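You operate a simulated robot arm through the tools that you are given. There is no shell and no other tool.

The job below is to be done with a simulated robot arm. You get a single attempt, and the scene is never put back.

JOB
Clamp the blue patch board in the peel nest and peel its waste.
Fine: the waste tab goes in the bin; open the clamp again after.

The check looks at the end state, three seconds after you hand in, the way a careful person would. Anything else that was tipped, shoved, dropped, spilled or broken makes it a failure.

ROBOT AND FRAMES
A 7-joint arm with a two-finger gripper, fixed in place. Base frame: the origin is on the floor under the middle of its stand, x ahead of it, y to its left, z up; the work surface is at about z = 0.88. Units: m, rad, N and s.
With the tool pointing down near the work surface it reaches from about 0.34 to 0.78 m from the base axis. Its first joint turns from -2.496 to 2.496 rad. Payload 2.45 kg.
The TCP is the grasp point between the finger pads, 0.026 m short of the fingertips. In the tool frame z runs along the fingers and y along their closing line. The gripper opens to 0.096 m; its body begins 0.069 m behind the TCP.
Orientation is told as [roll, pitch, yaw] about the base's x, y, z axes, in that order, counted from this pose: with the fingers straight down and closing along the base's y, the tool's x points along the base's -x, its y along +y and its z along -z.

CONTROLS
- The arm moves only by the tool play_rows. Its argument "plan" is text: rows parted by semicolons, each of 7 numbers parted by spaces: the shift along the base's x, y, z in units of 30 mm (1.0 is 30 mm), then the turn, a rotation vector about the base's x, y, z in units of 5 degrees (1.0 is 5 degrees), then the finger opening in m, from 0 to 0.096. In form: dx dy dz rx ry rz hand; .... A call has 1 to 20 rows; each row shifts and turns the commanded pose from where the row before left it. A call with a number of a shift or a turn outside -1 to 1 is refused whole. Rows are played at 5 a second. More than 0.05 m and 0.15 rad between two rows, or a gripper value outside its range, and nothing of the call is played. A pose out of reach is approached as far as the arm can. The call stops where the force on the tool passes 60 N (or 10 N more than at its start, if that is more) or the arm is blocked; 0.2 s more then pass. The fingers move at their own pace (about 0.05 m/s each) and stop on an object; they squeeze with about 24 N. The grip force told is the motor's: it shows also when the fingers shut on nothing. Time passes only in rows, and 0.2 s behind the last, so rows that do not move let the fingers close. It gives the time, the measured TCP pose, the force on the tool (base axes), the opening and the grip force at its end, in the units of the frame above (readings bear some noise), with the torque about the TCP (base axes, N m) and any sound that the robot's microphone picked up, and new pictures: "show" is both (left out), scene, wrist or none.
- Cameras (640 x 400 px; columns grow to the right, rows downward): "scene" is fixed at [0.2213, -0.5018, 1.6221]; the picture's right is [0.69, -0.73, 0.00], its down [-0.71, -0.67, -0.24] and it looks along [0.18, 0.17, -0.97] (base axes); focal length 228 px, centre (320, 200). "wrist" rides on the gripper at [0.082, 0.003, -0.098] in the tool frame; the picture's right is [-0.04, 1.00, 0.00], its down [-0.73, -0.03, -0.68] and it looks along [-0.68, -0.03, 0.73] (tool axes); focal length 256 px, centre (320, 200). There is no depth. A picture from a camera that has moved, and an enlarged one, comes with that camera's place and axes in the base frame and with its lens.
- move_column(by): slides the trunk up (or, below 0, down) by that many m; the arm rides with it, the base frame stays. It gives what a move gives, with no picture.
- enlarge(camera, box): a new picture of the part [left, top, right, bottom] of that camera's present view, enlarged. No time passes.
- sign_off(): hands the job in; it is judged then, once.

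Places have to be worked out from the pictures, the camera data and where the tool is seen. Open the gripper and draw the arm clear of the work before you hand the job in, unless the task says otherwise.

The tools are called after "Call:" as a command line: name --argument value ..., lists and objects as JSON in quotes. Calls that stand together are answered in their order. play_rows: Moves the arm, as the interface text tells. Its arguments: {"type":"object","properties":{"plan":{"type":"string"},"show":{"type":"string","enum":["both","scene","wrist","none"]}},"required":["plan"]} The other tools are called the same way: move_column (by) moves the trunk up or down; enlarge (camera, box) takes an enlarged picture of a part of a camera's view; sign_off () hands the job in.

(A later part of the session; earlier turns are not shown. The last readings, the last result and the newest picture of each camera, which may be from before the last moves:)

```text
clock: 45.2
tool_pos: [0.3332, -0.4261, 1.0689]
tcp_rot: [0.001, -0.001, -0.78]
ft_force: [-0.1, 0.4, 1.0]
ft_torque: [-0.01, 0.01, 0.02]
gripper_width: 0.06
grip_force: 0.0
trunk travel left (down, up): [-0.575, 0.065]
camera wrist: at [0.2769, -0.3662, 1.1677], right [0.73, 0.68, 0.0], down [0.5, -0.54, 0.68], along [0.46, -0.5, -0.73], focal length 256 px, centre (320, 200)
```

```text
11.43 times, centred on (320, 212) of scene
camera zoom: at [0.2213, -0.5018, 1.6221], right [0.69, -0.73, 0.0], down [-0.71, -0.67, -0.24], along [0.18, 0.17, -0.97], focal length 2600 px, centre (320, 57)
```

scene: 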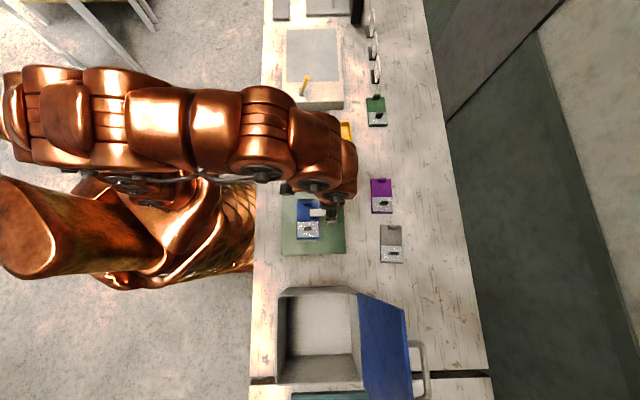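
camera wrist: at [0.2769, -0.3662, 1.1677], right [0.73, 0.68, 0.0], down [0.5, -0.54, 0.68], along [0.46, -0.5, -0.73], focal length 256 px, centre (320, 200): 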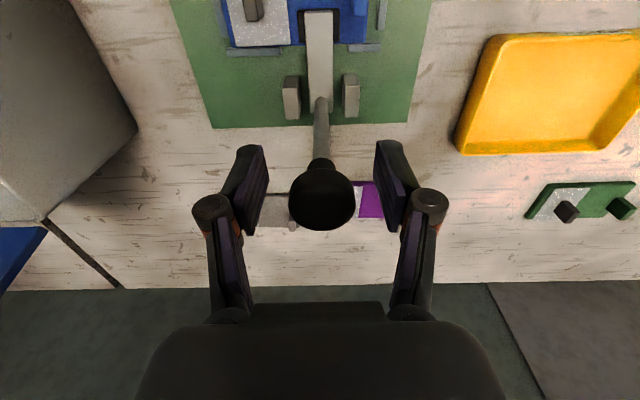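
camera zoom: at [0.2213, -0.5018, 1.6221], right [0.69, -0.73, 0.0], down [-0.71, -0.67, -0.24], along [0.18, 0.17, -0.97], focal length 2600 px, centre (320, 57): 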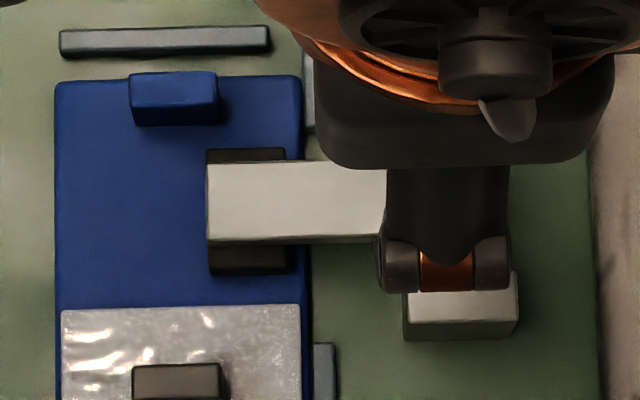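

The clamp stays down on its own. I lift off the knob straight up and then re-orient for the waste tab.

Call:
play_rows --plan "0 0 0.5 0 0 0 0.06; 0 0 1 0 0 0 0.06; 0 0 1 0 0 0 0.06; 0 0 0.5 0 0 0 0.06; 0 0 0 0 0 0 0.06" --show "both"

Call:
enlarge --camera "wrist" --box '[180, 0, 440, 220]'

```text
clock: 46.4
tool_pos: [0.3338, -0.4254, 1.1586]
tcp_rot: [0.0, 0.0, -0.779]
ft_force: [0.3, 0.0, 0.1]
ft_torque: [0.01, -0.03, -0.01]
gripper_width: 0.06
grip_force: 0.1
trunk travel left (down, up): [-0.575, 0.065]
camera wrist: at [0.2773, -0.3659, 1.257], right [0.73, 0.68, 0.0], down [0.5, -0.54, 0.68], along [0.46, -0.5, -0.73], focal length 256 px, centre (320, 200)
```

scene: 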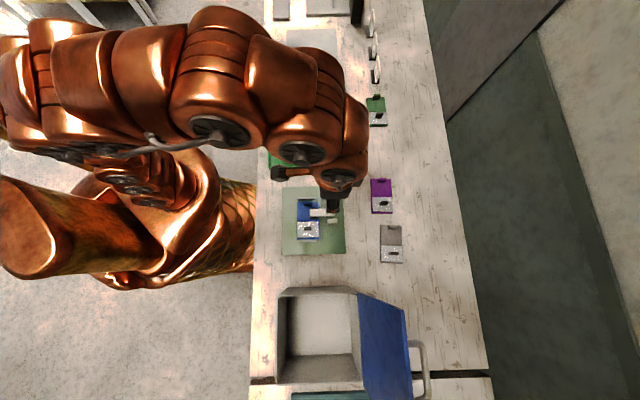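
wrist: 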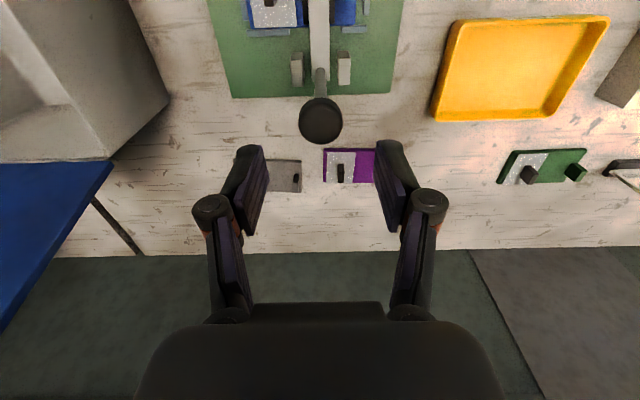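

```text
1.82 times, centred on (310, 110) of wrist
camera zoom: at [0.2773, -0.3659, 1.257], right [0.73, 0.68, 0.0], down [0.5, -0.54, 0.68], along [0.46, -0.5, -0.73], focal length 465 px, centre (338, 364)
```

zoom: 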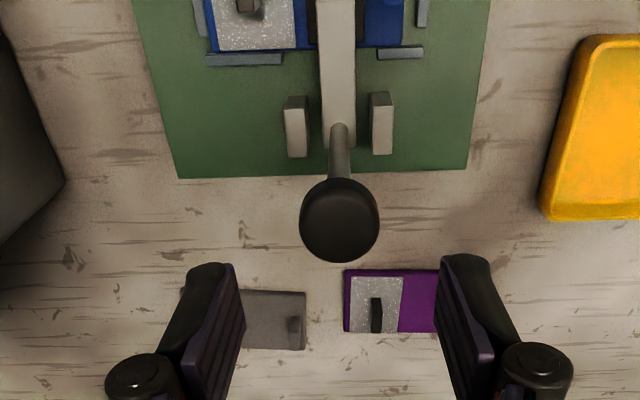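

The lever stands near vertical and holds. Next I rotate the tool +90° while moving to the bin side of the waste tab (V'≈-0.16), high above everything.

Call:
play_rows --plan "-0.199 -0.043 0 0 0 1 0.05; -0.199 -0.043 0 0 0 1 0.05; -0.199 -0.043 0 0 0 1 0.05; -0.199 -0.043 0 0 0 1 0.05; -0.199 -0.043 0 0 0 1 0.05; -0.199 -0.043 0 0 0 1 0.05; -0.199 -0.043 0 0 0 1 0.05; -0.199 -0.043 0 0 0 1 0.05; -0.199 -0.043 0 0 0 1 0.05; -0.199 -0.043 0 0 0 1 0.05; -0.199 -0.043 0 0 0 1 0.05; -0.199 -0.043 0 0 0 1 0.05; -0.199 -0.043 0 0 0 1 0.05; -0.199 -0.043 0 0 0 1 0.05; -0.199 -0.043 0 0 0 1 0.05; -0.199 -0.043 0 0 0 1 0.05; -0.199 -0.043 0 0 0 1 0.05; -0.199 -0.043 0 0 0 1 0.05; 0 0 0 0 0 0 0.05" --show "both"

```text
clock: 50.4
tool_pos: [0.2248, -0.4497, 1.1599]
tcp_rot: [-0.001, 0.0, 0.79]
ft_force: [0.3, -0.2, -0.5]
ft_torque: [0.02, -0.01, -0.02]
gripper_width: 0.0501
grip_force: 0.1
trunk travel left (down, up): [-0.575, 0.065]
camera wrist: at [0.1646, -0.5052, 1.2577], right [-0.68, 0.73, 0.0], down [0.54, 0.5, 0.68], along [0.5, 0.46, -0.73], focal length 256 px, centre (320, 200)
```

scene: 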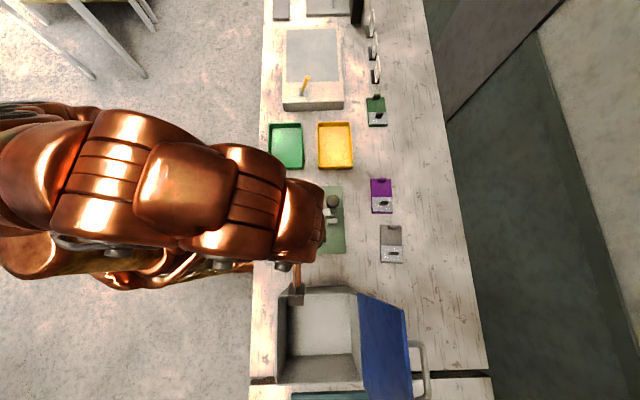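
wrist: 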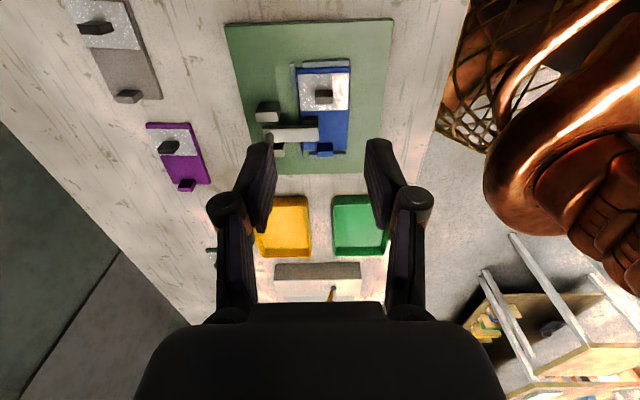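

Now lean the tool 15° (top away from the lever, toward the bin) and descend to z≈1.02, staying at V'≈-0.16.

Call:
play_rows --plan "0 0 0 0.71 -0.704 0 0.05; 0 0 0 0.71 -0.704 0 0.05; 0 0 0 0.71 -0.704 0 0.05; 0 0 -0.9 0 0 0 0.05; 0 0 -0.9 0 0 0 0.05; 0 0 -0.9 0 0 0 0.05; 0 0 -0.9 0 0 0 0.05; 0 0 -0.9 0 0 0 0.05; 0 0 0 0 0 0 0.05" --show "both"

Call:
enlarge --camera "wrist" --box '[220, 40, 420, 200]'

```text
clock: 52.4
tool_pos: [0.2267, -0.4494, 1.0229]
tcp_rot: [-0.001, -0.263, 0.792]
ft_force: [0.0, -0.5, 0.0]
ft_torque: [-0.01, -0.02, 0.01]
gripper_width: 0.0499
grip_force: 0.0
trunk travel left (down, up): [-0.575, 0.065]
camera wrist: at [0.1497, -0.5211, 1.0975], right [-0.68, 0.73, 0.01], down [0.4, 0.36, 0.85], along [0.61, 0.58, -0.53], focal length 256 px, centre (320, 200)
```

scene: 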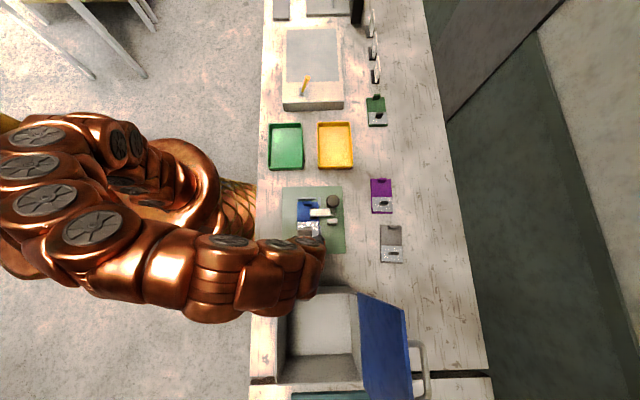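
wrist: 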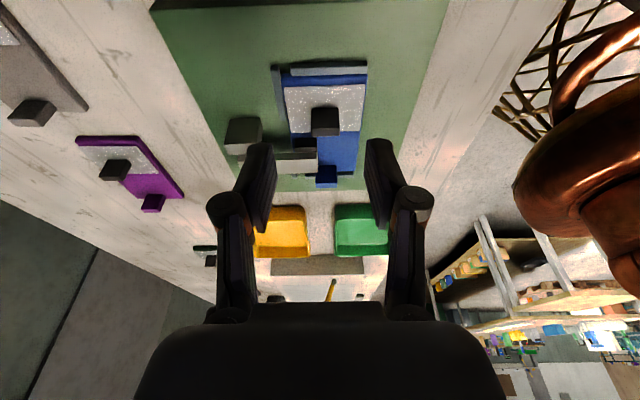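

```text
2.50 times, centred on (320, 120) of wrist
camera zoom: at [0.1497, -0.5211, 1.0975], right [-0.68, 0.73, 0.01], down [0.4, 0.36, 0.85], along [0.61, 0.58, -0.53], focal length 640 px, centre (320, 400)
```

zoom: 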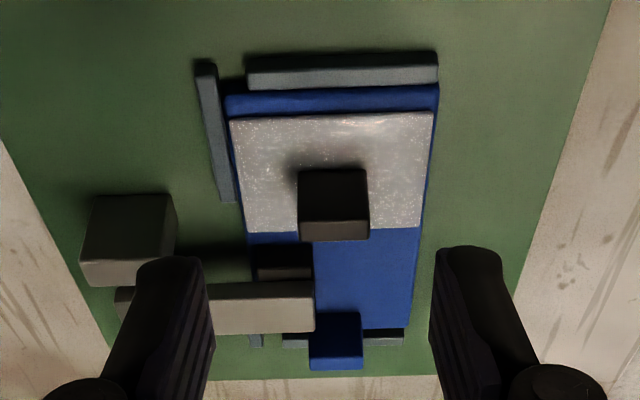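

Clear view: the clamp pad sits on bare blue board, clear of the film; the waste tab is a few mm toward −U' from my finger mid-plane. I correct and approach to V'≈-0.13, z≈0.985.

Call:
play_rows --plan "0.201 0.263 -0.42 0 0 0 0.045; 0.201 0.263 -0.42 0 0 0 0.045; 0.201 0.263 -0.42 0 0 0 0.045; 0 0 0 0 0 0 0.045" --show "both"

Call:
enlarge --camera "wrist" --box '[220, 60, 420, 220]'

```text
clock: 53.4
tool_pos: [0.2424, -0.4254, 0.9871]
tcp_rot: [0.001, -0.262, 0.791]
ft_force: [-0.4, 0.6, -0.7]
ft_torque: [-0.01, 0.01, 0.03]
gripper_width: 0.045
grip_force: 0.1
trunk travel left (down, up): [-0.575, 0.065]
camera wrist: at [0.1676, -0.4969, 1.0604], right [-0.68, 0.73, 0.01], down [0.4, 0.36, 0.85], along [0.61, 0.58, -0.53], focal length 256 px, centre (320, 200)
```

scene: 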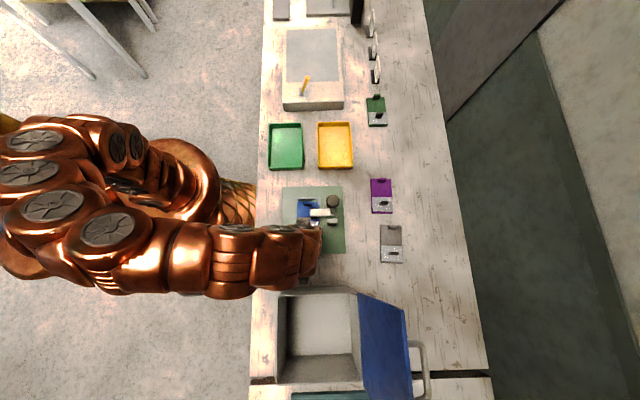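
wrist: 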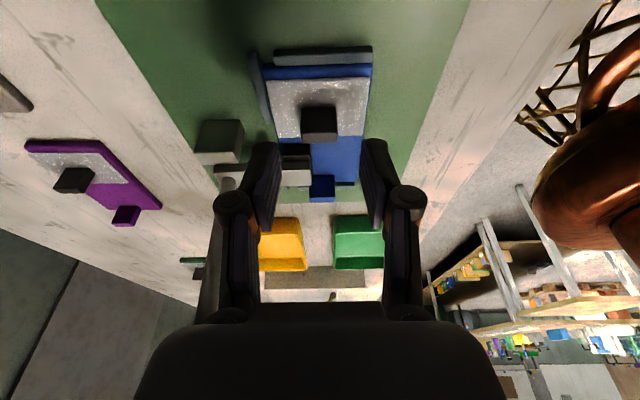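

```text
2.50 times, centred on (320, 140) of wrist
camera zoom: at [0.1676, -0.4969, 1.0604], right [-0.68, 0.73, 0.01], down [0.4, 0.36, 0.85], along [0.61, 0.58, -0.53], focal length 640 px, centre (320, 350)
```

zoom: 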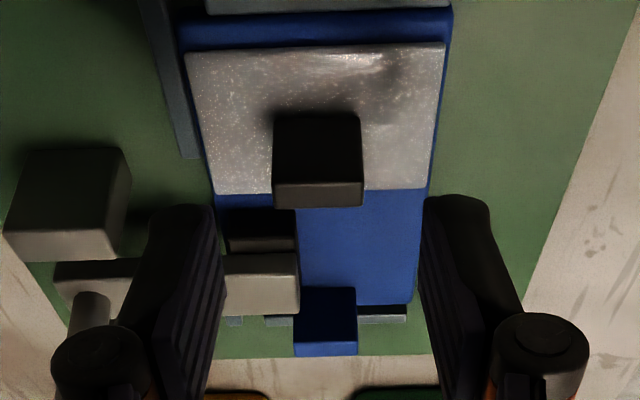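

Tab estimated at U'≈0.474, V'≈-0.114. I descend to TCP z≈0.939 straddling the tab along U', watching force.

Call:
play_rows --plan "0.115 0.09 -0.4 0 0 0 0.045; 0.115 0.09 -0.4 0 0 0 0.045; 0.115 0.09 -0.4 0 0 0 0.045; 0.115 0.09 -0.4 0 0 0 0.045; 0 0 0 0 0 0 0.045" --show "both"

Call:
enlarge --camera "wrist" --box '[220, 80, 420, 240]'

Call:
enlarge --camera "scene" --box '[280, 190, 360, 250]'

```text
clock: 54.6
tool_pos: [0.2585, -0.4159, 0.9402]
tcp_rot: [-0.003, -0.262, 0.791]
ft_force: [-1.5, -2.3, 13.4]
ft_torque: [-0.09, 0.05, -0.05]
gripper_width: 0.0459
grip_force: 0.6
trunk travel left (down, up): [-0.575, 0.065]
camera wrist: at [0.1804, -0.4866, 1.0129], right [-0.68, 0.73, 0.01], down [0.39, 0.36, 0.85], along [0.62, 0.58, -0.53], focal length 256 px, centre (320, 200)
```

scene: 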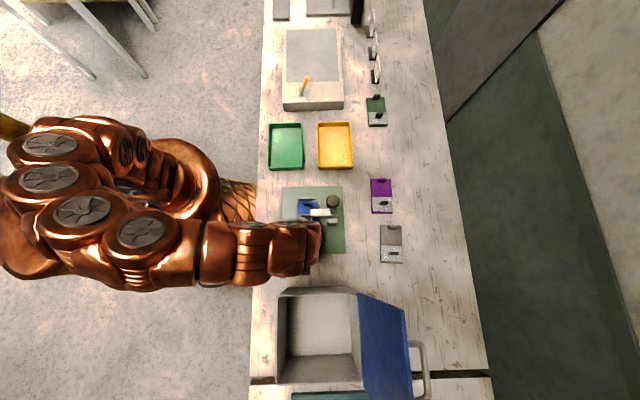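
wrist: 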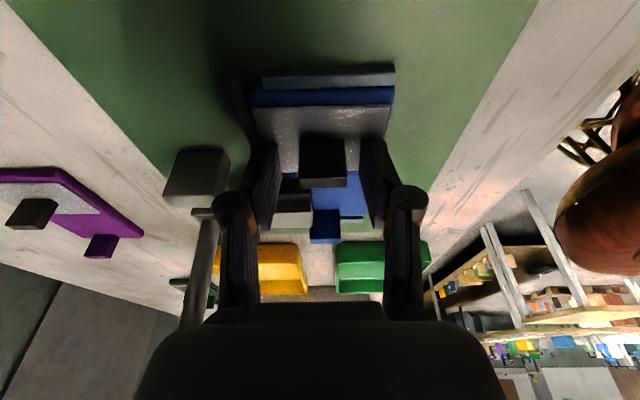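

```text
2.50 times, centred on (320, 160) of wrist
camera zoom: at [0.1804, -0.4866, 1.0129], right [-0.68, 0.73, 0.01], down [0.39, 0.36, 0.85], along [0.62, 0.58, -0.53], focal length 640 px, centre (320, 300)
```

zoom: 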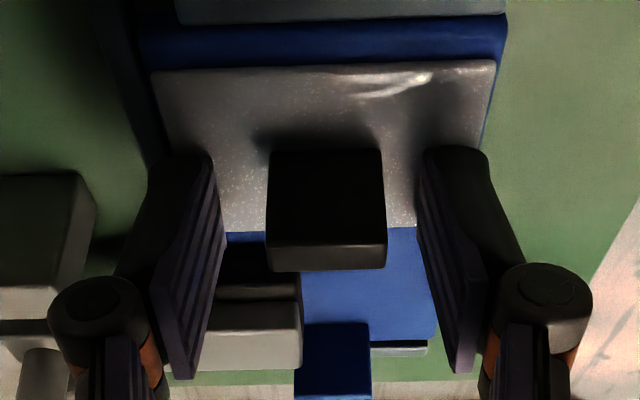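

```text
6.67 times, centred on (320, 220) of scene
camera zoom: at [0.2213, -0.5018, 1.6221], right [0.69, -0.73, 0.0], down [-0.71, -0.67, -0.24], along [0.18, 0.17, -0.97], focal length 1516 px, centre (320, 67)
```

zoom: 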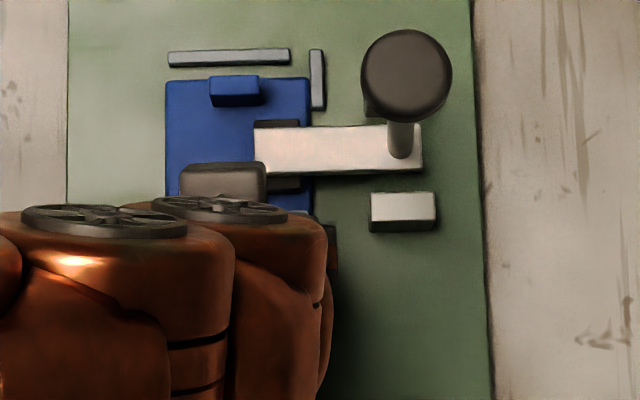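

Fingertips just touched the film (13 N), so the film is at z≈0.911. I raise 3 mm and shift 5 mm toward −V' to centre the pads on the tab, then close.

Call:
play_rows --plan "0 0 0.1 0 0 0 0.045; -0.117 -0.118 0 0 0 0 0.045; 0 0 0 0 0 0 0.045" --show "wrist"

Call:
enlarge --camera "wrist" --box '[220, 80, 420, 240]'

```text
clock: 55.4
tool_pos: [0.2534, -0.4181, 0.9414]
tcp_rot: [0.0, -0.262, 0.791]
ft_force: [-0.7, 0.3, -0.3]
ft_torque: [0.02, 0.0, 0.01]
gripper_width: 0.0451
grip_force: 0.0
trunk travel left (down, up): [-0.575, 0.065]
camera wrist: at [0.1773, -0.4905, 1.0144], right [-0.68, 0.73, 0.01], down [0.4, 0.36, 0.85], along [0.61, 0.58, -0.53], focal length 256 px, centre (320, 200)
```

wrist: 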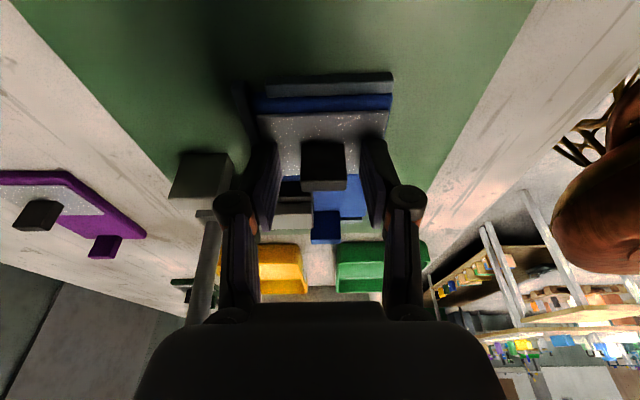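

```text
2.50 times, centred on (320, 160) of wrist
camera zoom: at [0.1773, -0.4905, 1.0144], right [-0.68, 0.73, 0.01], down [0.4, 0.36, 0.85], along [0.61, 0.58, -0.53], focal length 640 px, centre (320, 300)
```

zoom: 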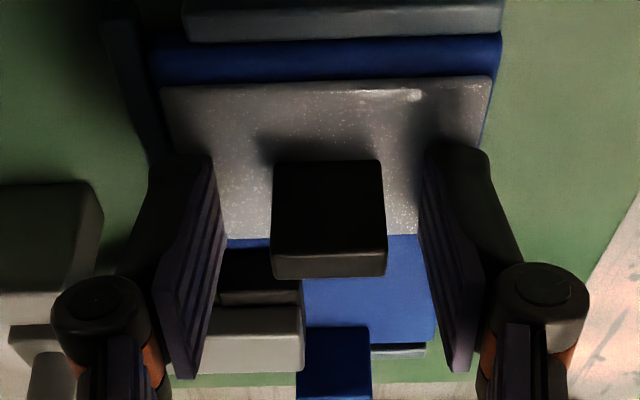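

No contact, tab centred. Close on the waste tab.

Call:
play_rows --plan "0 0 0 0 0 0 0.0; 0 0 0 0 0 0 0.0; 0 0 0 0 0 0 0.0; 0 0 0 0 0 0 0.0" --show "wrist"

Call:
enlarge --camera "wrist" --box '[220, 80, 420, 240]'

```text
clock: 56.4
tool_pos: [0.2528, -0.4176, 0.9412]
tcp_rot: [-0.001, -0.262, 0.79]
ft_force: [-11.3, 10.3, 9.8]
ft_torque: [0.28, 0.36, 0.01]
gripper_width: 0.0227
grip_force: 23.8
trunk travel left (down, up): [-0.575, 0.065]
camera wrist: at [0.1763, -0.4896, 1.0151], right [-0.68, 0.73, 0.01], down [0.4, 0.36, 0.85], along [0.61, 0.58, -0.53], focal length 256 px, centre (320, 200)
```

wrist: 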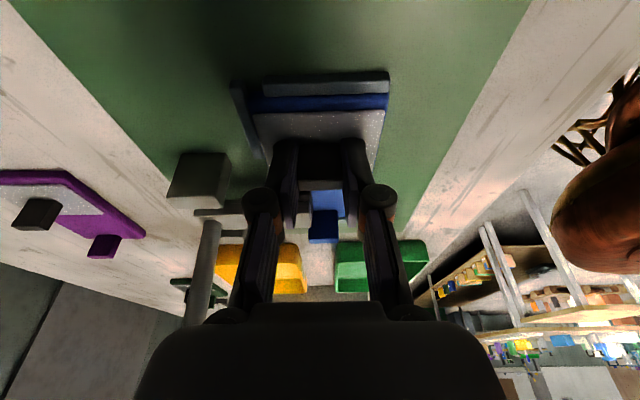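

```text
2.50 times, centred on (320, 160) of wrist
camera zoom: at [0.1763, -0.4896, 1.0151], right [-0.68, 0.73, 0.01], down [0.4, 0.36, 0.85], along [0.61, 0.58, -0.53], focal length 640 px, centre (320, 300)
```

zoom: 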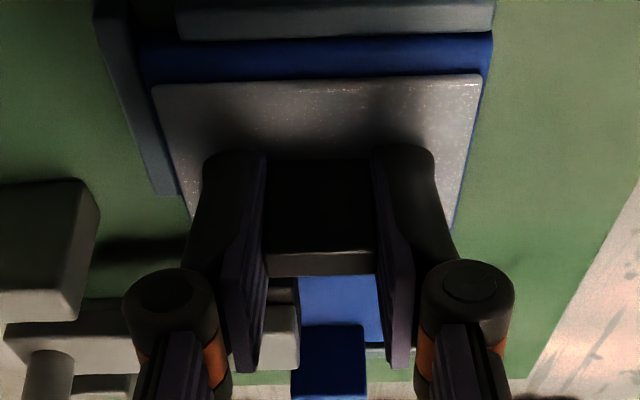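

Held (width 22.7 mm); the 15 N side reaction shows the board is really clamped. I relieve 1 mm sideways and pull up gently a few mm, watching force and the board.

Call:
play_rows --plan "-0.024 0.023 0 0 0 0 0.0; 0 0 0.08 0 0 0 0.0; 0 0 0.08 0 0 0 0.0; 0 0 0 0 0 0 0.0" --show "wrist"

Call:
enlarge --camera "wrist" --box '[220, 60, 420, 220]'

```text
clock: 57.4
tool_pos: [0.2537, -0.4184, 0.9467]
tcp_rot: [0.0, -0.262, 0.792]
ft_force: [0.9, 0.5, -0.6]
ft_torque: [-0.01, 0.01, -0.02]
gripper_width: 0.0226
grip_force: 23.9
trunk travel left (down, up): [-0.575, 0.065]
heard: snap
camera wrist: at [0.1768, -0.4897, 1.0196], right [-0.68, 0.73, 0.01], down [0.4, 0.36, 0.85], along [0.61, 0.58, -0.53], focal length 256 px, centre (320, 200)
```

wrist: 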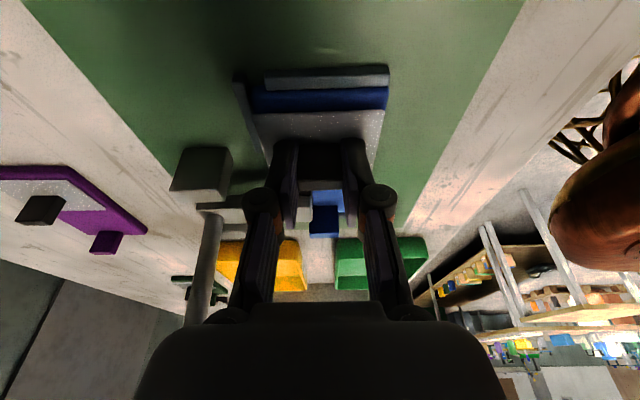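

```text
2.50 times, centred on (320, 140) of wrist
camera zoom: at [0.1768, -0.4897, 1.0196], right [-0.68, 0.73, 0.01], down [0.4, 0.36, 0.85], along [0.61, 0.58, -0.53], focal length 640 px, centre (320, 350)
```

zoom: 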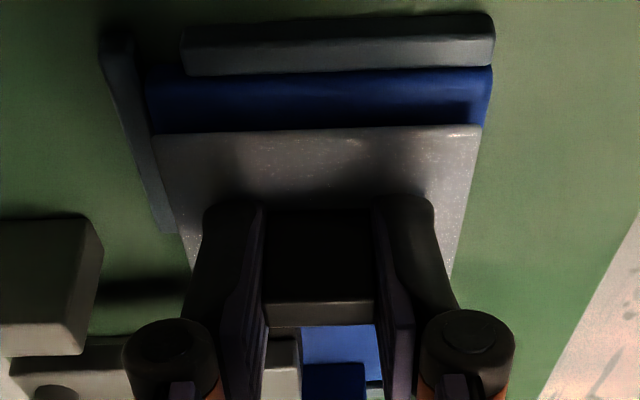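

A "snap" was heard and the force dropped to zero; the film seems to have risen with the tab while the board stayed. I lift 25 mm more and check.

Call:
play_rows --plan "0 0 0.25 0 0 0 0.0; 0 0 0.3 0 0 0 0.0; 0 0 0.3 0 0 0 0.0; 0 0 0 0 0 0 0.0" --show "both"

Call:
enlarge --camera "wrist" --box '[220, 40, 420, 200]'

Call:
enlarge --camera "scene" --box '[280, 190, 360, 250]'

```text
clock: 58.4
tool_pos: [0.253, -0.4195, 0.9721]
tcp_rot: [-0.002, -0.262, 0.79]
ft_force: [0.0, 0.1, -0.5]
ft_torque: [-0.01, 0.0, -0.03]
gripper_width: 0.0227
grip_force: 23.6
trunk travel left (down, up): [-0.575, 0.065]
camera wrist: at [0.1766, -0.4901, 1.0456], right [-0.68, 0.73, 0.01], down [0.4, 0.36, 0.85], along [0.61, 0.58, -0.53], focal length 256 px, centre (320, 200)
```

scene: 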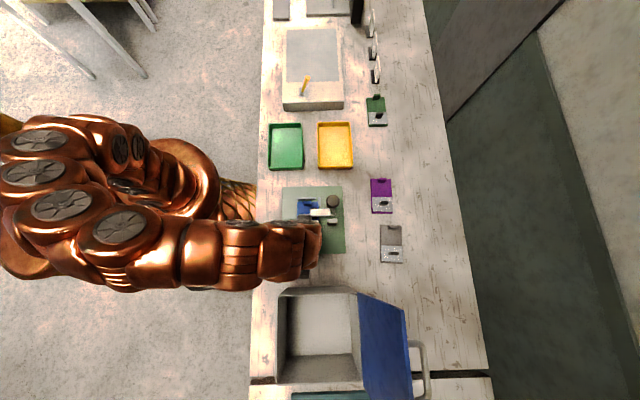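
wrist: 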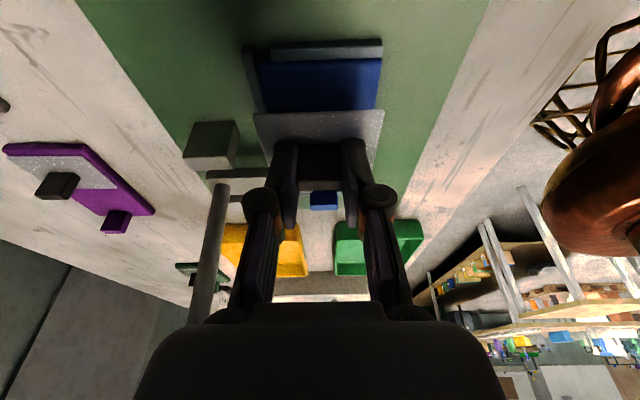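

```text
2.50 times, centred on (320, 120) of wrist
camera zoom: at [0.1766, -0.4901, 1.0456], right [-0.68, 0.73, 0.01], down [0.4, 0.36, 0.85], along [0.61, 0.58, -0.53], focal length 640 px, centre (320, 400)
```

zoom: 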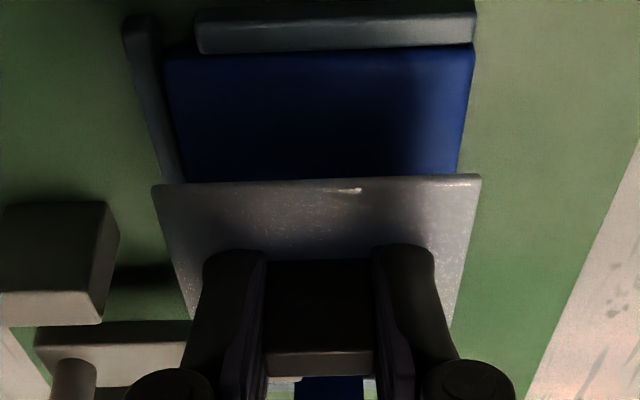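

```text
6.67 times, centred on (320, 220) of scene
camera zoom: at [0.2213, -0.5018, 1.6221], right [0.69, -0.73, 0.0], down [-0.71, -0.67, -0.24], along [0.18, 0.17, -0.97], focal length 1516 px, centre (320, 67)
```

zoom: 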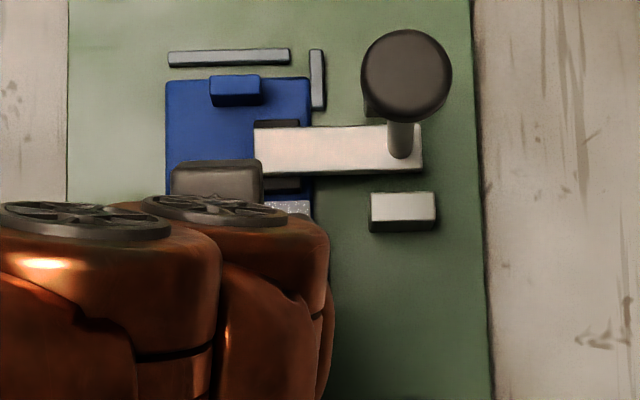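

The film came off whole with the tab and the board stayed clamped. I lift well clear, straighten the tool, and carry the waste over to the bin (centre ≈ (0.085,-0.62), rim z≈1.02).

Call:
play_rows --plan "-0.1 -0.1 0.6 0 0 0 0.0; -0.1 -0.1 0.9 0 0 0 0.0; -0.1 -0.1 1 0 0 0 0.0; -0.1 -0.1 1 0 0 0 0.0; 0 0 1 0 0 0 0.0; 0 0 0.7 -0.71 0.704 0 0.0; 0 0 0 -0.71 0.704 0 0.0; 0 0 0 -0.71 0.704 0 0.0; 0 0 0 0 0 0 0.0" --show "both"

```text
clock: 60.4
tool_pos: [0.2404, -0.4307, 1.1293]
tcp_rot: [0.0, -0.001, 0.791]
ft_force: [0.2, -0.1, -0.1]
ft_torque: [0.02, -0.02, 0.0]
gripper_width: 0.0228
grip_force: 24.0
trunk travel left (down, up): [-0.575, 0.065]
camera wrist: at [0.1803, -0.4856, 1.2268], right [-0.68, 0.73, 0.0], down [0.54, 0.5, 0.68], along [0.5, 0.46, -0.73], focal length 256 px, centre (320, 200)
```

scene: 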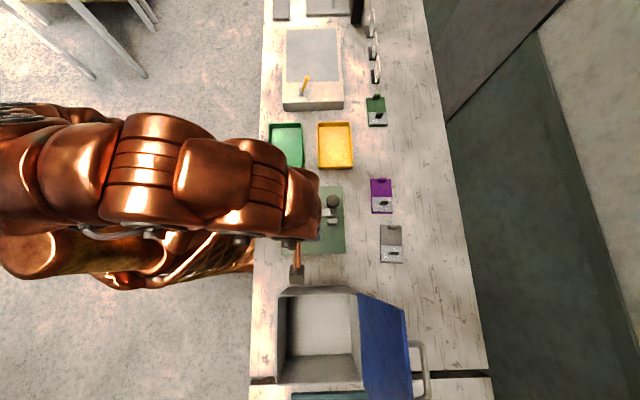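
wrist: 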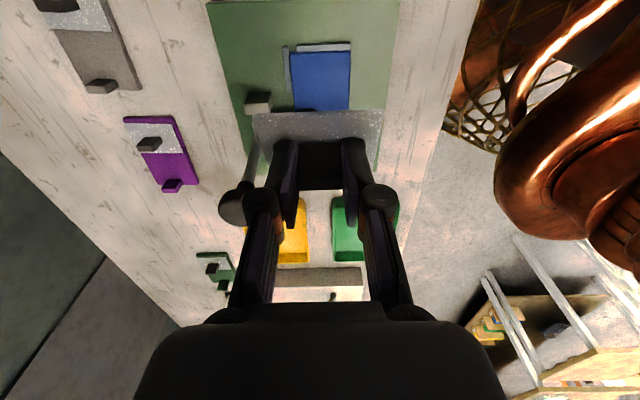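

Waste is firmly held. Move over the bin centre at z≈1.13.

Call:
play_rows --plan "-0.74 -0.923 0 0 0 0 0.0; -0.74 -0.923 0 0 0 0 0.0; -0.74 -0.923 0 0 0 0 0.0; -0.74 -0.923 0 0 0 0 0.0; -0.74 -0.923 0 0 0 0 0.0; -0.74 -0.923 0 0 0 0 0.0; -0.74 -0.923 0 0 0 0 0.0; 0 0 0 0 0 0 0.0" --show "both"

```text
clock: 62.2
tool_pos: [0.0827, -0.6247, 1.1276]
tcp_rot: [0.0, 0.001, 0.791]
ft_force: [-0.7, 0.2, 0.2]
ft_torque: [0.01, -0.06, 0.0]
gripper_width: 0.0225
grip_force: 24.0
trunk travel left (down, up): [-0.575, 0.065]
camera wrist: at [0.0218, -0.6804, 1.2258], right [-0.68, 0.73, 0.0], down [0.54, 0.5, 0.68], along [0.5, 0.46, -0.73], focal length 256 px, centre (320, 200)
```

scene: 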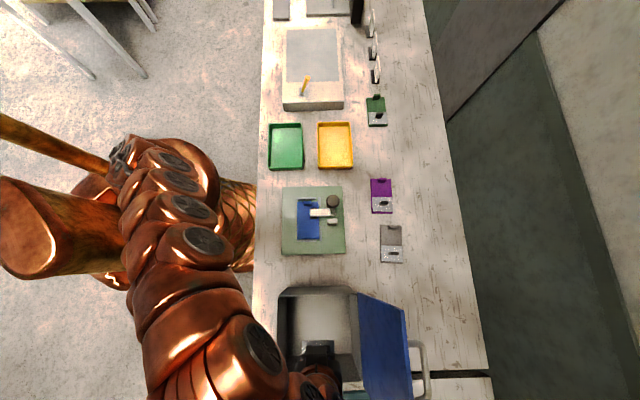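
wrist: 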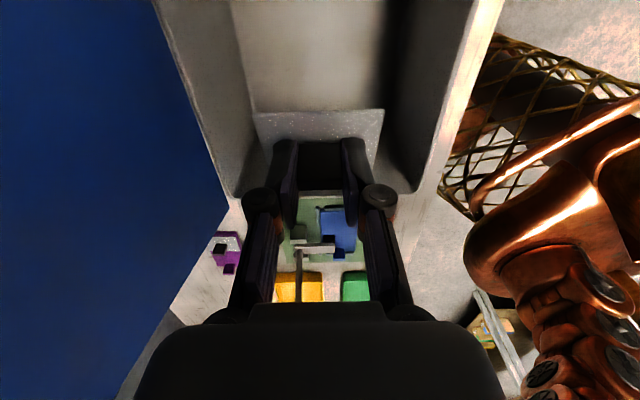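

The waste hangs over the middle of the bin. Lower about 125 mm so it is inside below the rim.

Call:
play_rows --plan "0 0 -0.8 0 0 0 0.0; 0 0 -0.85 0 0 0 0.0; 0 0 -0.85 0 0 0 0.0; 0 0 -0.85 0 0 0 0.0; 0 0 -0.8 0 0 0 0.0; 0 0 0 0 0 0 0.0" --show "both"

```text
clock: 63.6
tool_pos: [0.0845, -0.6236, 1.0043]
tcp_rot: [0.0, -0.001, 0.789]
ft_force: [-0.2, -0.9, 0.4]
ft_torque: [-0.01, 0.0, -0.03]
gripper_width: 0.0223
grip_force: 24.0
trunk travel left (down, up): [-0.575, 0.065]
camera wrist: at [0.0246, -0.6794, 1.1019], right [-0.68, 0.73, 0.0], down [0.54, 0.5, 0.68], along [0.5, 0.46, -0.73], focal length 256 px, centre (320, 200)
```

scene: 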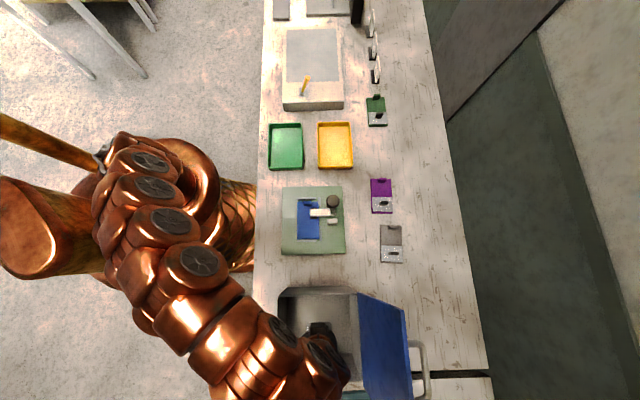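
wrist: 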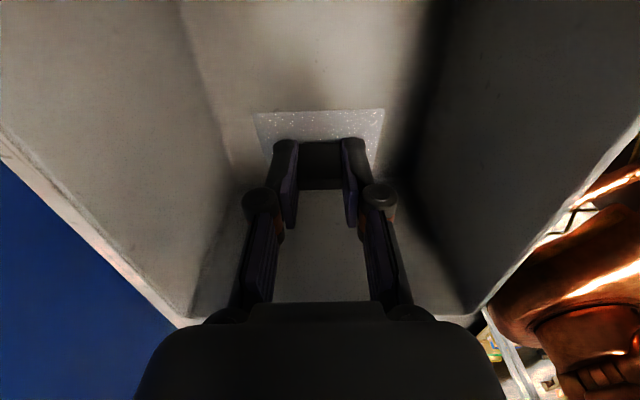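

The waste is inside the bin below the rim. Lower 18 mm more, then open.

Call:
play_rows --plan "0 0 -0.3 0 0 0 0.0; 0 0 -0.3 0 0 0 0.0; 0 0 0 0 0 0 0.055; 0 0 0 0 0 0 0.055; 0 0 0 0 0 0 0.055; 0 0 0 0 0 0 0.055" --show "wrist"

```text
clock: 65.0
tool_pos: [0.0845, -0.6234, 0.9865]
tcp_rot: [0.001, 0.0, 0.791]
ft_force: [-0.1, 0.4, 1.0]
ft_torque: [0.01, 0.0, 0.0]
gripper_width: 0.0551
grip_force: 0.1
trunk travel left (down, up): [-0.575, 0.065]
camera wrist: at [0.0243, -0.6791, 1.0842], right [-0.68, 0.73, 0.0], down [0.54, 0.5, 0.68], along [0.5, 0.46, -0.73], focal length 256 px, centre (320, 200)
```

wrist: 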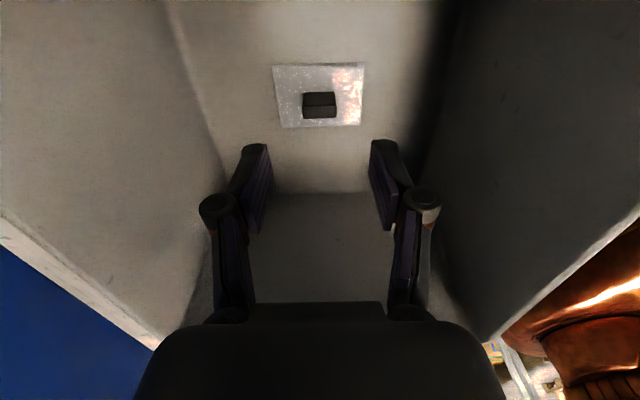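

The waste lies on the bin floor. I rise out of the bin.

Call:
play_rows --plan "0 0 0.7 0 0 0 0.055; 0 0 1 0 0 0 0.055; 0 0 1 0 0 0 0.055; 0 0 1 0 0 0 0.055; 0 0 1 0 0 0 0.055; 0 0 1 0 0 0 0.055; 0 0 0.6 0 0 0 0.055; 0 0 0 0 0 0 0.055" --show "both"

```text
clock: 66.8
tool_pos: [0.0827, -0.6205, 1.1557]
tcp_rot: [0.001, -0.001, 0.791]
ft_force: [0.6, 0.2, -0.6]
ft_torque: [0.0, 0.05, -0.02]
gripper_width: 0.055
grip_force: 0.1
out of reach, approached as far as the arm can: row 7
trunk travel left (down, up): [-0.575, 0.065]
camera wrist: at [0.0235, -0.6765, 1.2532], right [-0.68, 0.73, 0.0], down [0.54, 0.5, 0.68], along [0.5, 0.46, -0.73], focal length 256 px, centre (320, 200)
```

scene: 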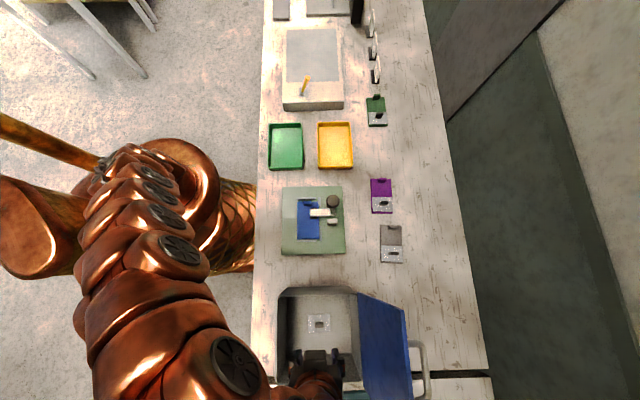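
wrist: 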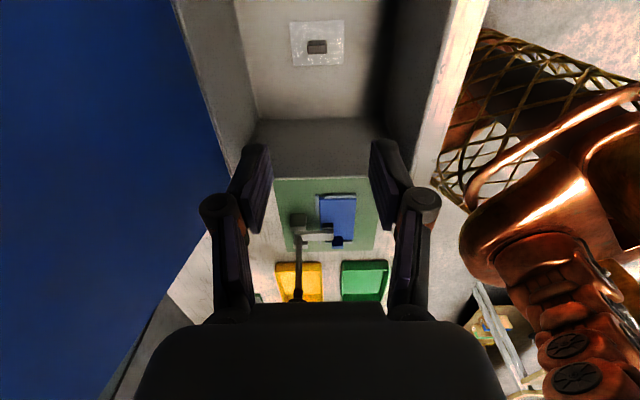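

Waste visible in the bin from both cameras. Now back over the clamp knob with the tool yaw turned back −90°, staying high.

Call:
play_rows --plan "0.464 0.36 0 0 0 -1 0.06; 0.464 0.36 0 0 0 -1 0.06; 0.464 0.36 0 0 0 -1 0.06; 0.464 0.36 0 0 0 -1 0.06; 0.464 0.36 0 0 0 -1 0.06; 0.464 0.36 0 0 0 -1 0.06; 0.464 0.36 0 0 0 -1 0.06; 0.464 0.36 0 0 0 -1 0.06; 0.464 0.36 0 0 0 -1 0.06; 0.464 0.36 0 0 0 -1 0.06; 0.464 0.36 0 0 0 -1 0.06; 0.464 0.36 0 0 0 -1 0.06; 0.464 0.36 0 0 0 -1 0.06; 0.464 0.36 0 0 0 -1 0.06; 0.464 0.36 0 0 0 -1 0.06; 0.464 0.36 0 0 0 -1 0.06; 0.464 0.36 0 0 0 -1 0.06; 0.464 0.36 0 0 0 -1 0.06; 0 0 0 0 0 0 0.06" --show "both"

Call:
enlarge --camera "wrist" --box '[220, 60, 420, 220]'

```text
clock: 70.8
tool_pos: [0.3356, -0.4274, 1.1546]
tcp_rot: [0.001, -0.001, -0.782]
ft_force: [0.3, 0.7, -0.9]
ft_torque: [0.01, 0.02, -0.07]
gripper_width: 0.0602
grip_force: 0.1
trunk travel left (down, up): [-0.575, 0.065]
camera wrist: at [0.2787, -0.3677, 1.2522], right [0.73, 0.68, 0.0], down [0.5, -0.54, 0.68], along [0.46, -0.5, -0.73], focal length 256 px, centre (320, 200)
```

scene: 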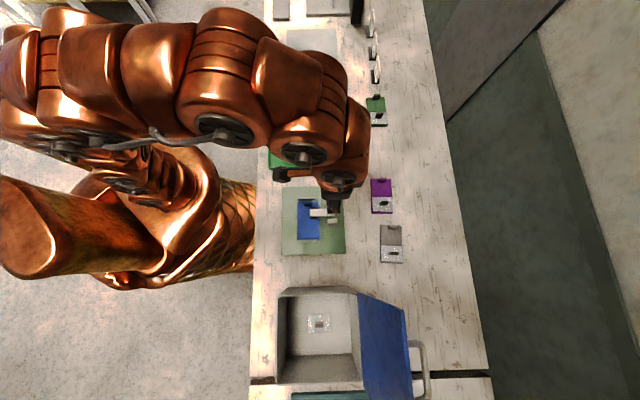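
wrist: 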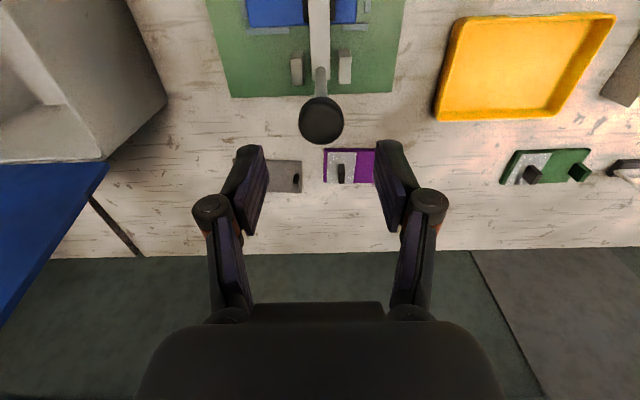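

```text
2.50 times, centred on (320, 140) of wrist
camera zoom: at [0.2787, -0.3677, 1.2522], right [0.73, 0.68, 0.0], down [0.5, -0.54, 0.68], along [0.46, -0.5, -0.73], focal length 640 px, centre (320, 350)
```

zoom: 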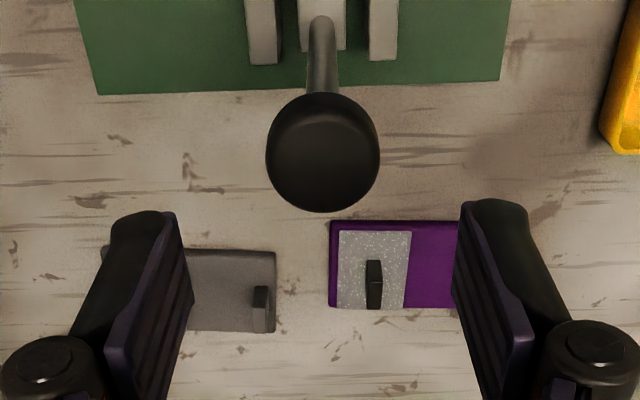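

Aligned with the knob. Descend around it to z≈1.066.

Call:
play_rows --plan "-0.02 0.01 -0.49 0 0 0 0.06; -0.02 0.01 -0.49 0 0 0 0.06; -0.02 0.01 -0.49 0 0 0 0.06; -0.02 0.01 -0.49 0 0 0 0.06; 0 0 -0.49 0 0 0 0.06; 0 0 -0.49 0 0 0 0.06; 0 0 0 0 0 0 0.06" --show "wrist"

Call:
enlarge --camera "wrist" --box '[220, 100, 420, 260]'

```text
clock: 72.4
tool_pos: [0.334, -0.425, 1.0648]
tcp_rot: [0.0, 0.0, -0.779]
ft_force: [-0.5, -0.1, 0.0]
ft_torque: [-0.02, -0.01, -0.02]
gripper_width: 0.0598
grip_force: 0.1
trunk travel left (down, up): [-0.575, 0.065]
camera wrist: at [0.2774, -0.3655, 1.1634], right [0.73, 0.68, 0.0], down [0.5, -0.54, 0.68], along [0.46, -0.5, -0.73], focal length 256 px, centre (320, 200)
```

wrist: 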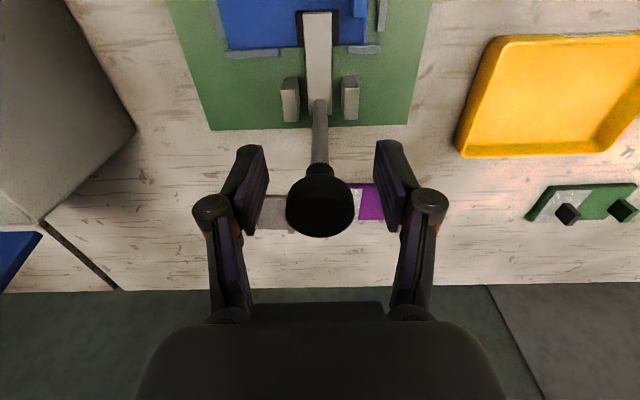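

```text
2.50 times, centred on (320, 180) of wrist
camera zoom: at [0.2774, -0.3655, 1.1634], right [0.73, 0.68, 0.0], down [0.5, -0.54, 0.68], along [0.46, -0.5, -0.73], focal length 640 px, centre (320, 250)
```

zoom: 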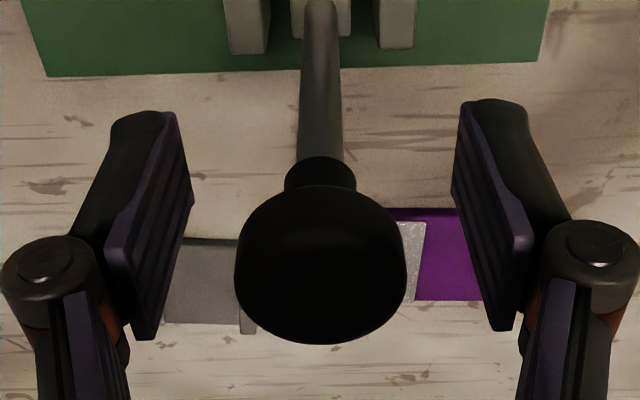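

Knob is between the pads. Close, then start the opening arc with two small steps.

Call:
play_rows --plan "0 0 0 0 0 0 0.0; 0 0 0 0 0 0 0.0; 0 0 0 0 0 0 0.0; 0.14 -0.139 0.03 0 0 0 0.0; 0.14 -0.139 0.02 0 0 0 0.0; 0 0 0 0 0 0 0.0" --show "wrist"

Call:
enlarge --camera "scene" --box '[280, 180, 400, 255]'

```text
clock: 73.8
tool_pos: [0.3403, -0.4333, 1.0661]
tcp_rot: [0.0, 0.002, -0.78]
ft_force: [-8.8, 13.2, -17.9]
ft_torque: [0.9, 0.84, -0.02]
gripper_width: 0.0317
grip_force: 45.3
trunk travel left (down, up): [-0.575, 0.065]
camera wrist: at [0.2852, -0.3737, 1.1641], right [0.73, 0.68, 0.0], down [0.5, -0.54, 0.68], along [0.46, -0.49, -0.74], focal length 256 px, centre (320, 200)
```

wrist: 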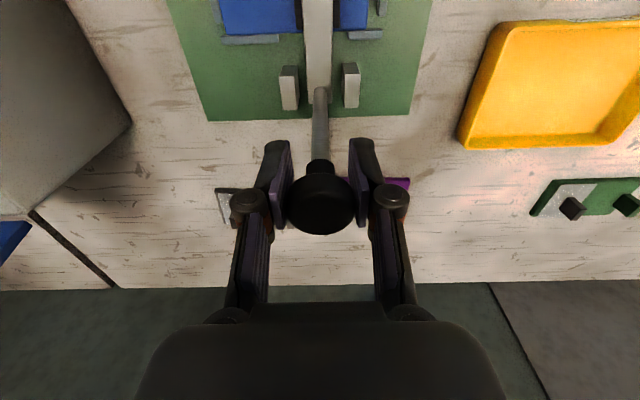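

```text
5.33 times, centred on (340, 218) of scene
camera zoom: at [0.2213, -0.5018, 1.6221], right [0.69, -0.73, 0.0], down [-0.71, -0.67, -0.24], along [0.18, 0.17, -0.97], focal length 1213 px, centre (213, 107)
```

zoom: 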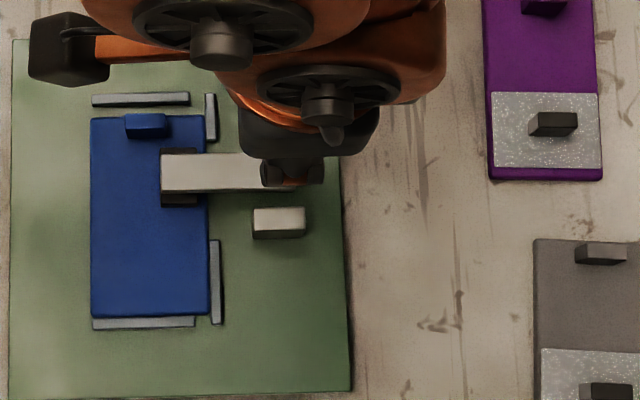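

It resists ~15 N and pulls down ~18 N (tool slightly high). I continue along the arc a bit lower.

Call:
play_rows --plan "0.15 -0.149 -0.05 0 0 0 0.0; 0.16 -0.159 -0.01 0 0 0 0.0; 0.279 -0.277 -0.02 0 0 0 0.0; 0 0 0 0 0 0 0.0" --show "wrist"

Call:
enlarge --camera "scene" --box '[280, 180, 400, 255]'

```text
clock: 74.8
tool_pos: [0.3586, -0.4512, 1.065]
tcp_rot: [0.0, 0.0, -0.78]
ft_force: [-1.8, 12.5, -16.5]
ft_torque: [0.69, 0.7, 0.07]
gripper_width: 0.0321
grip_force: 44.9
trunk travel left (down, up): [-0.575, 0.065]
camera wrist: at [0.3031, -0.3916, 1.1628], right [0.73, 0.68, 0.0], down [0.5, -0.54, 0.68], along [0.46, -0.5, -0.73], focal length 256 px, centre (320, 200)
```

wrist: 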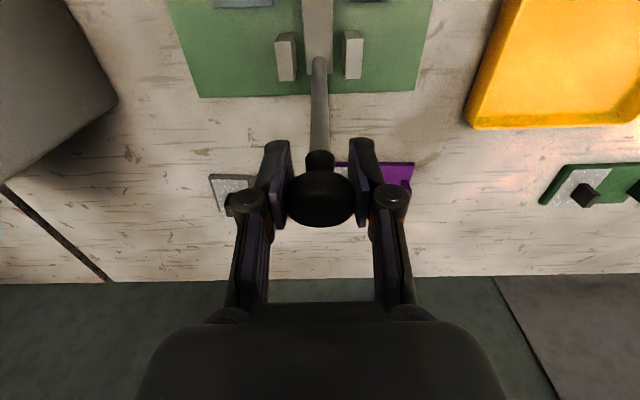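

```text
5.33 times, centred on (340, 218) of scene
camera zoom: at [0.2213, -0.5018, 1.6221], right [0.69, -0.73, 0.0], down [-0.71, -0.67, -0.24], along [0.18, 0.17, -0.97], focal length 1213 px, centre (213, 107)
```

zoom: 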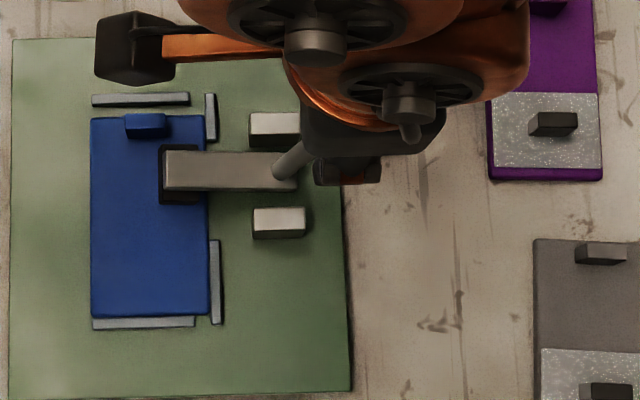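

The arm is lifting off the board, and the board stays put. Continue the arc.

Call:
play_rows --plan "0.285 -0.271 -0.1 0 0 0 0.0; 0.28 -0.267 -0.09 0 0 0 0.0; 0.267 -0.265 -0.12 0 0 0 0.0; 0.258 -0.256 -0.15 0 0 0 0.0; 0 0 0 0 0 0 0.0" --show "wrist"

Call:
enlarge --camera "scene" --box '[280, 180, 400, 255]'

```text
clock: 76.0
tool_pos: [0.3909, -0.4833, 1.0516]
tcp_rot: [-0.001, 0.001, -0.781]
ft_force: [-3.5, 14.5, -7.5]
ft_torque: [0.74, 0.79, 0.04]
gripper_width: 0.0322
grip_force: 44.7
trunk travel left (down, up): [-0.575, 0.065]
camera wrist: at [0.3349, -0.4233, 1.1489], right [0.73, 0.68, 0.0], down [0.5, -0.54, 0.68], along [0.46, -0.5, -0.73], focal length 256 px, centre (320, 200)
```

wrist: 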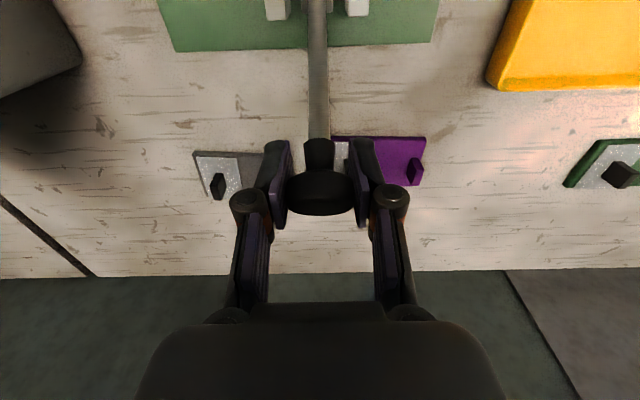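

```text
5.33 times, centred on (340, 218) of scene
camera zoom: at [0.2213, -0.5018, 1.6221], right [0.69, -0.73, 0.0], down [-0.71, -0.67, -0.24], along [0.18, 0.17, -0.97], focal length 1213 px, centre (213, 107)
```

zoom: 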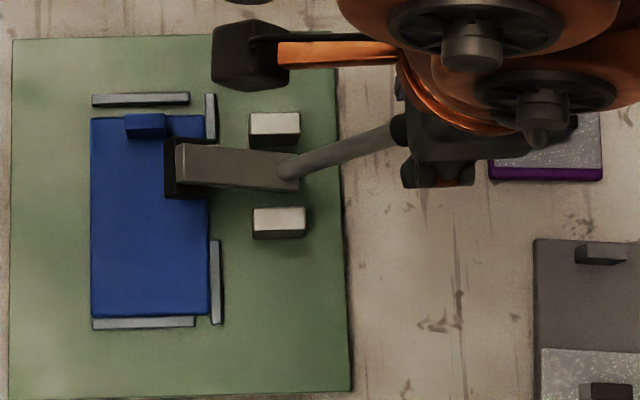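

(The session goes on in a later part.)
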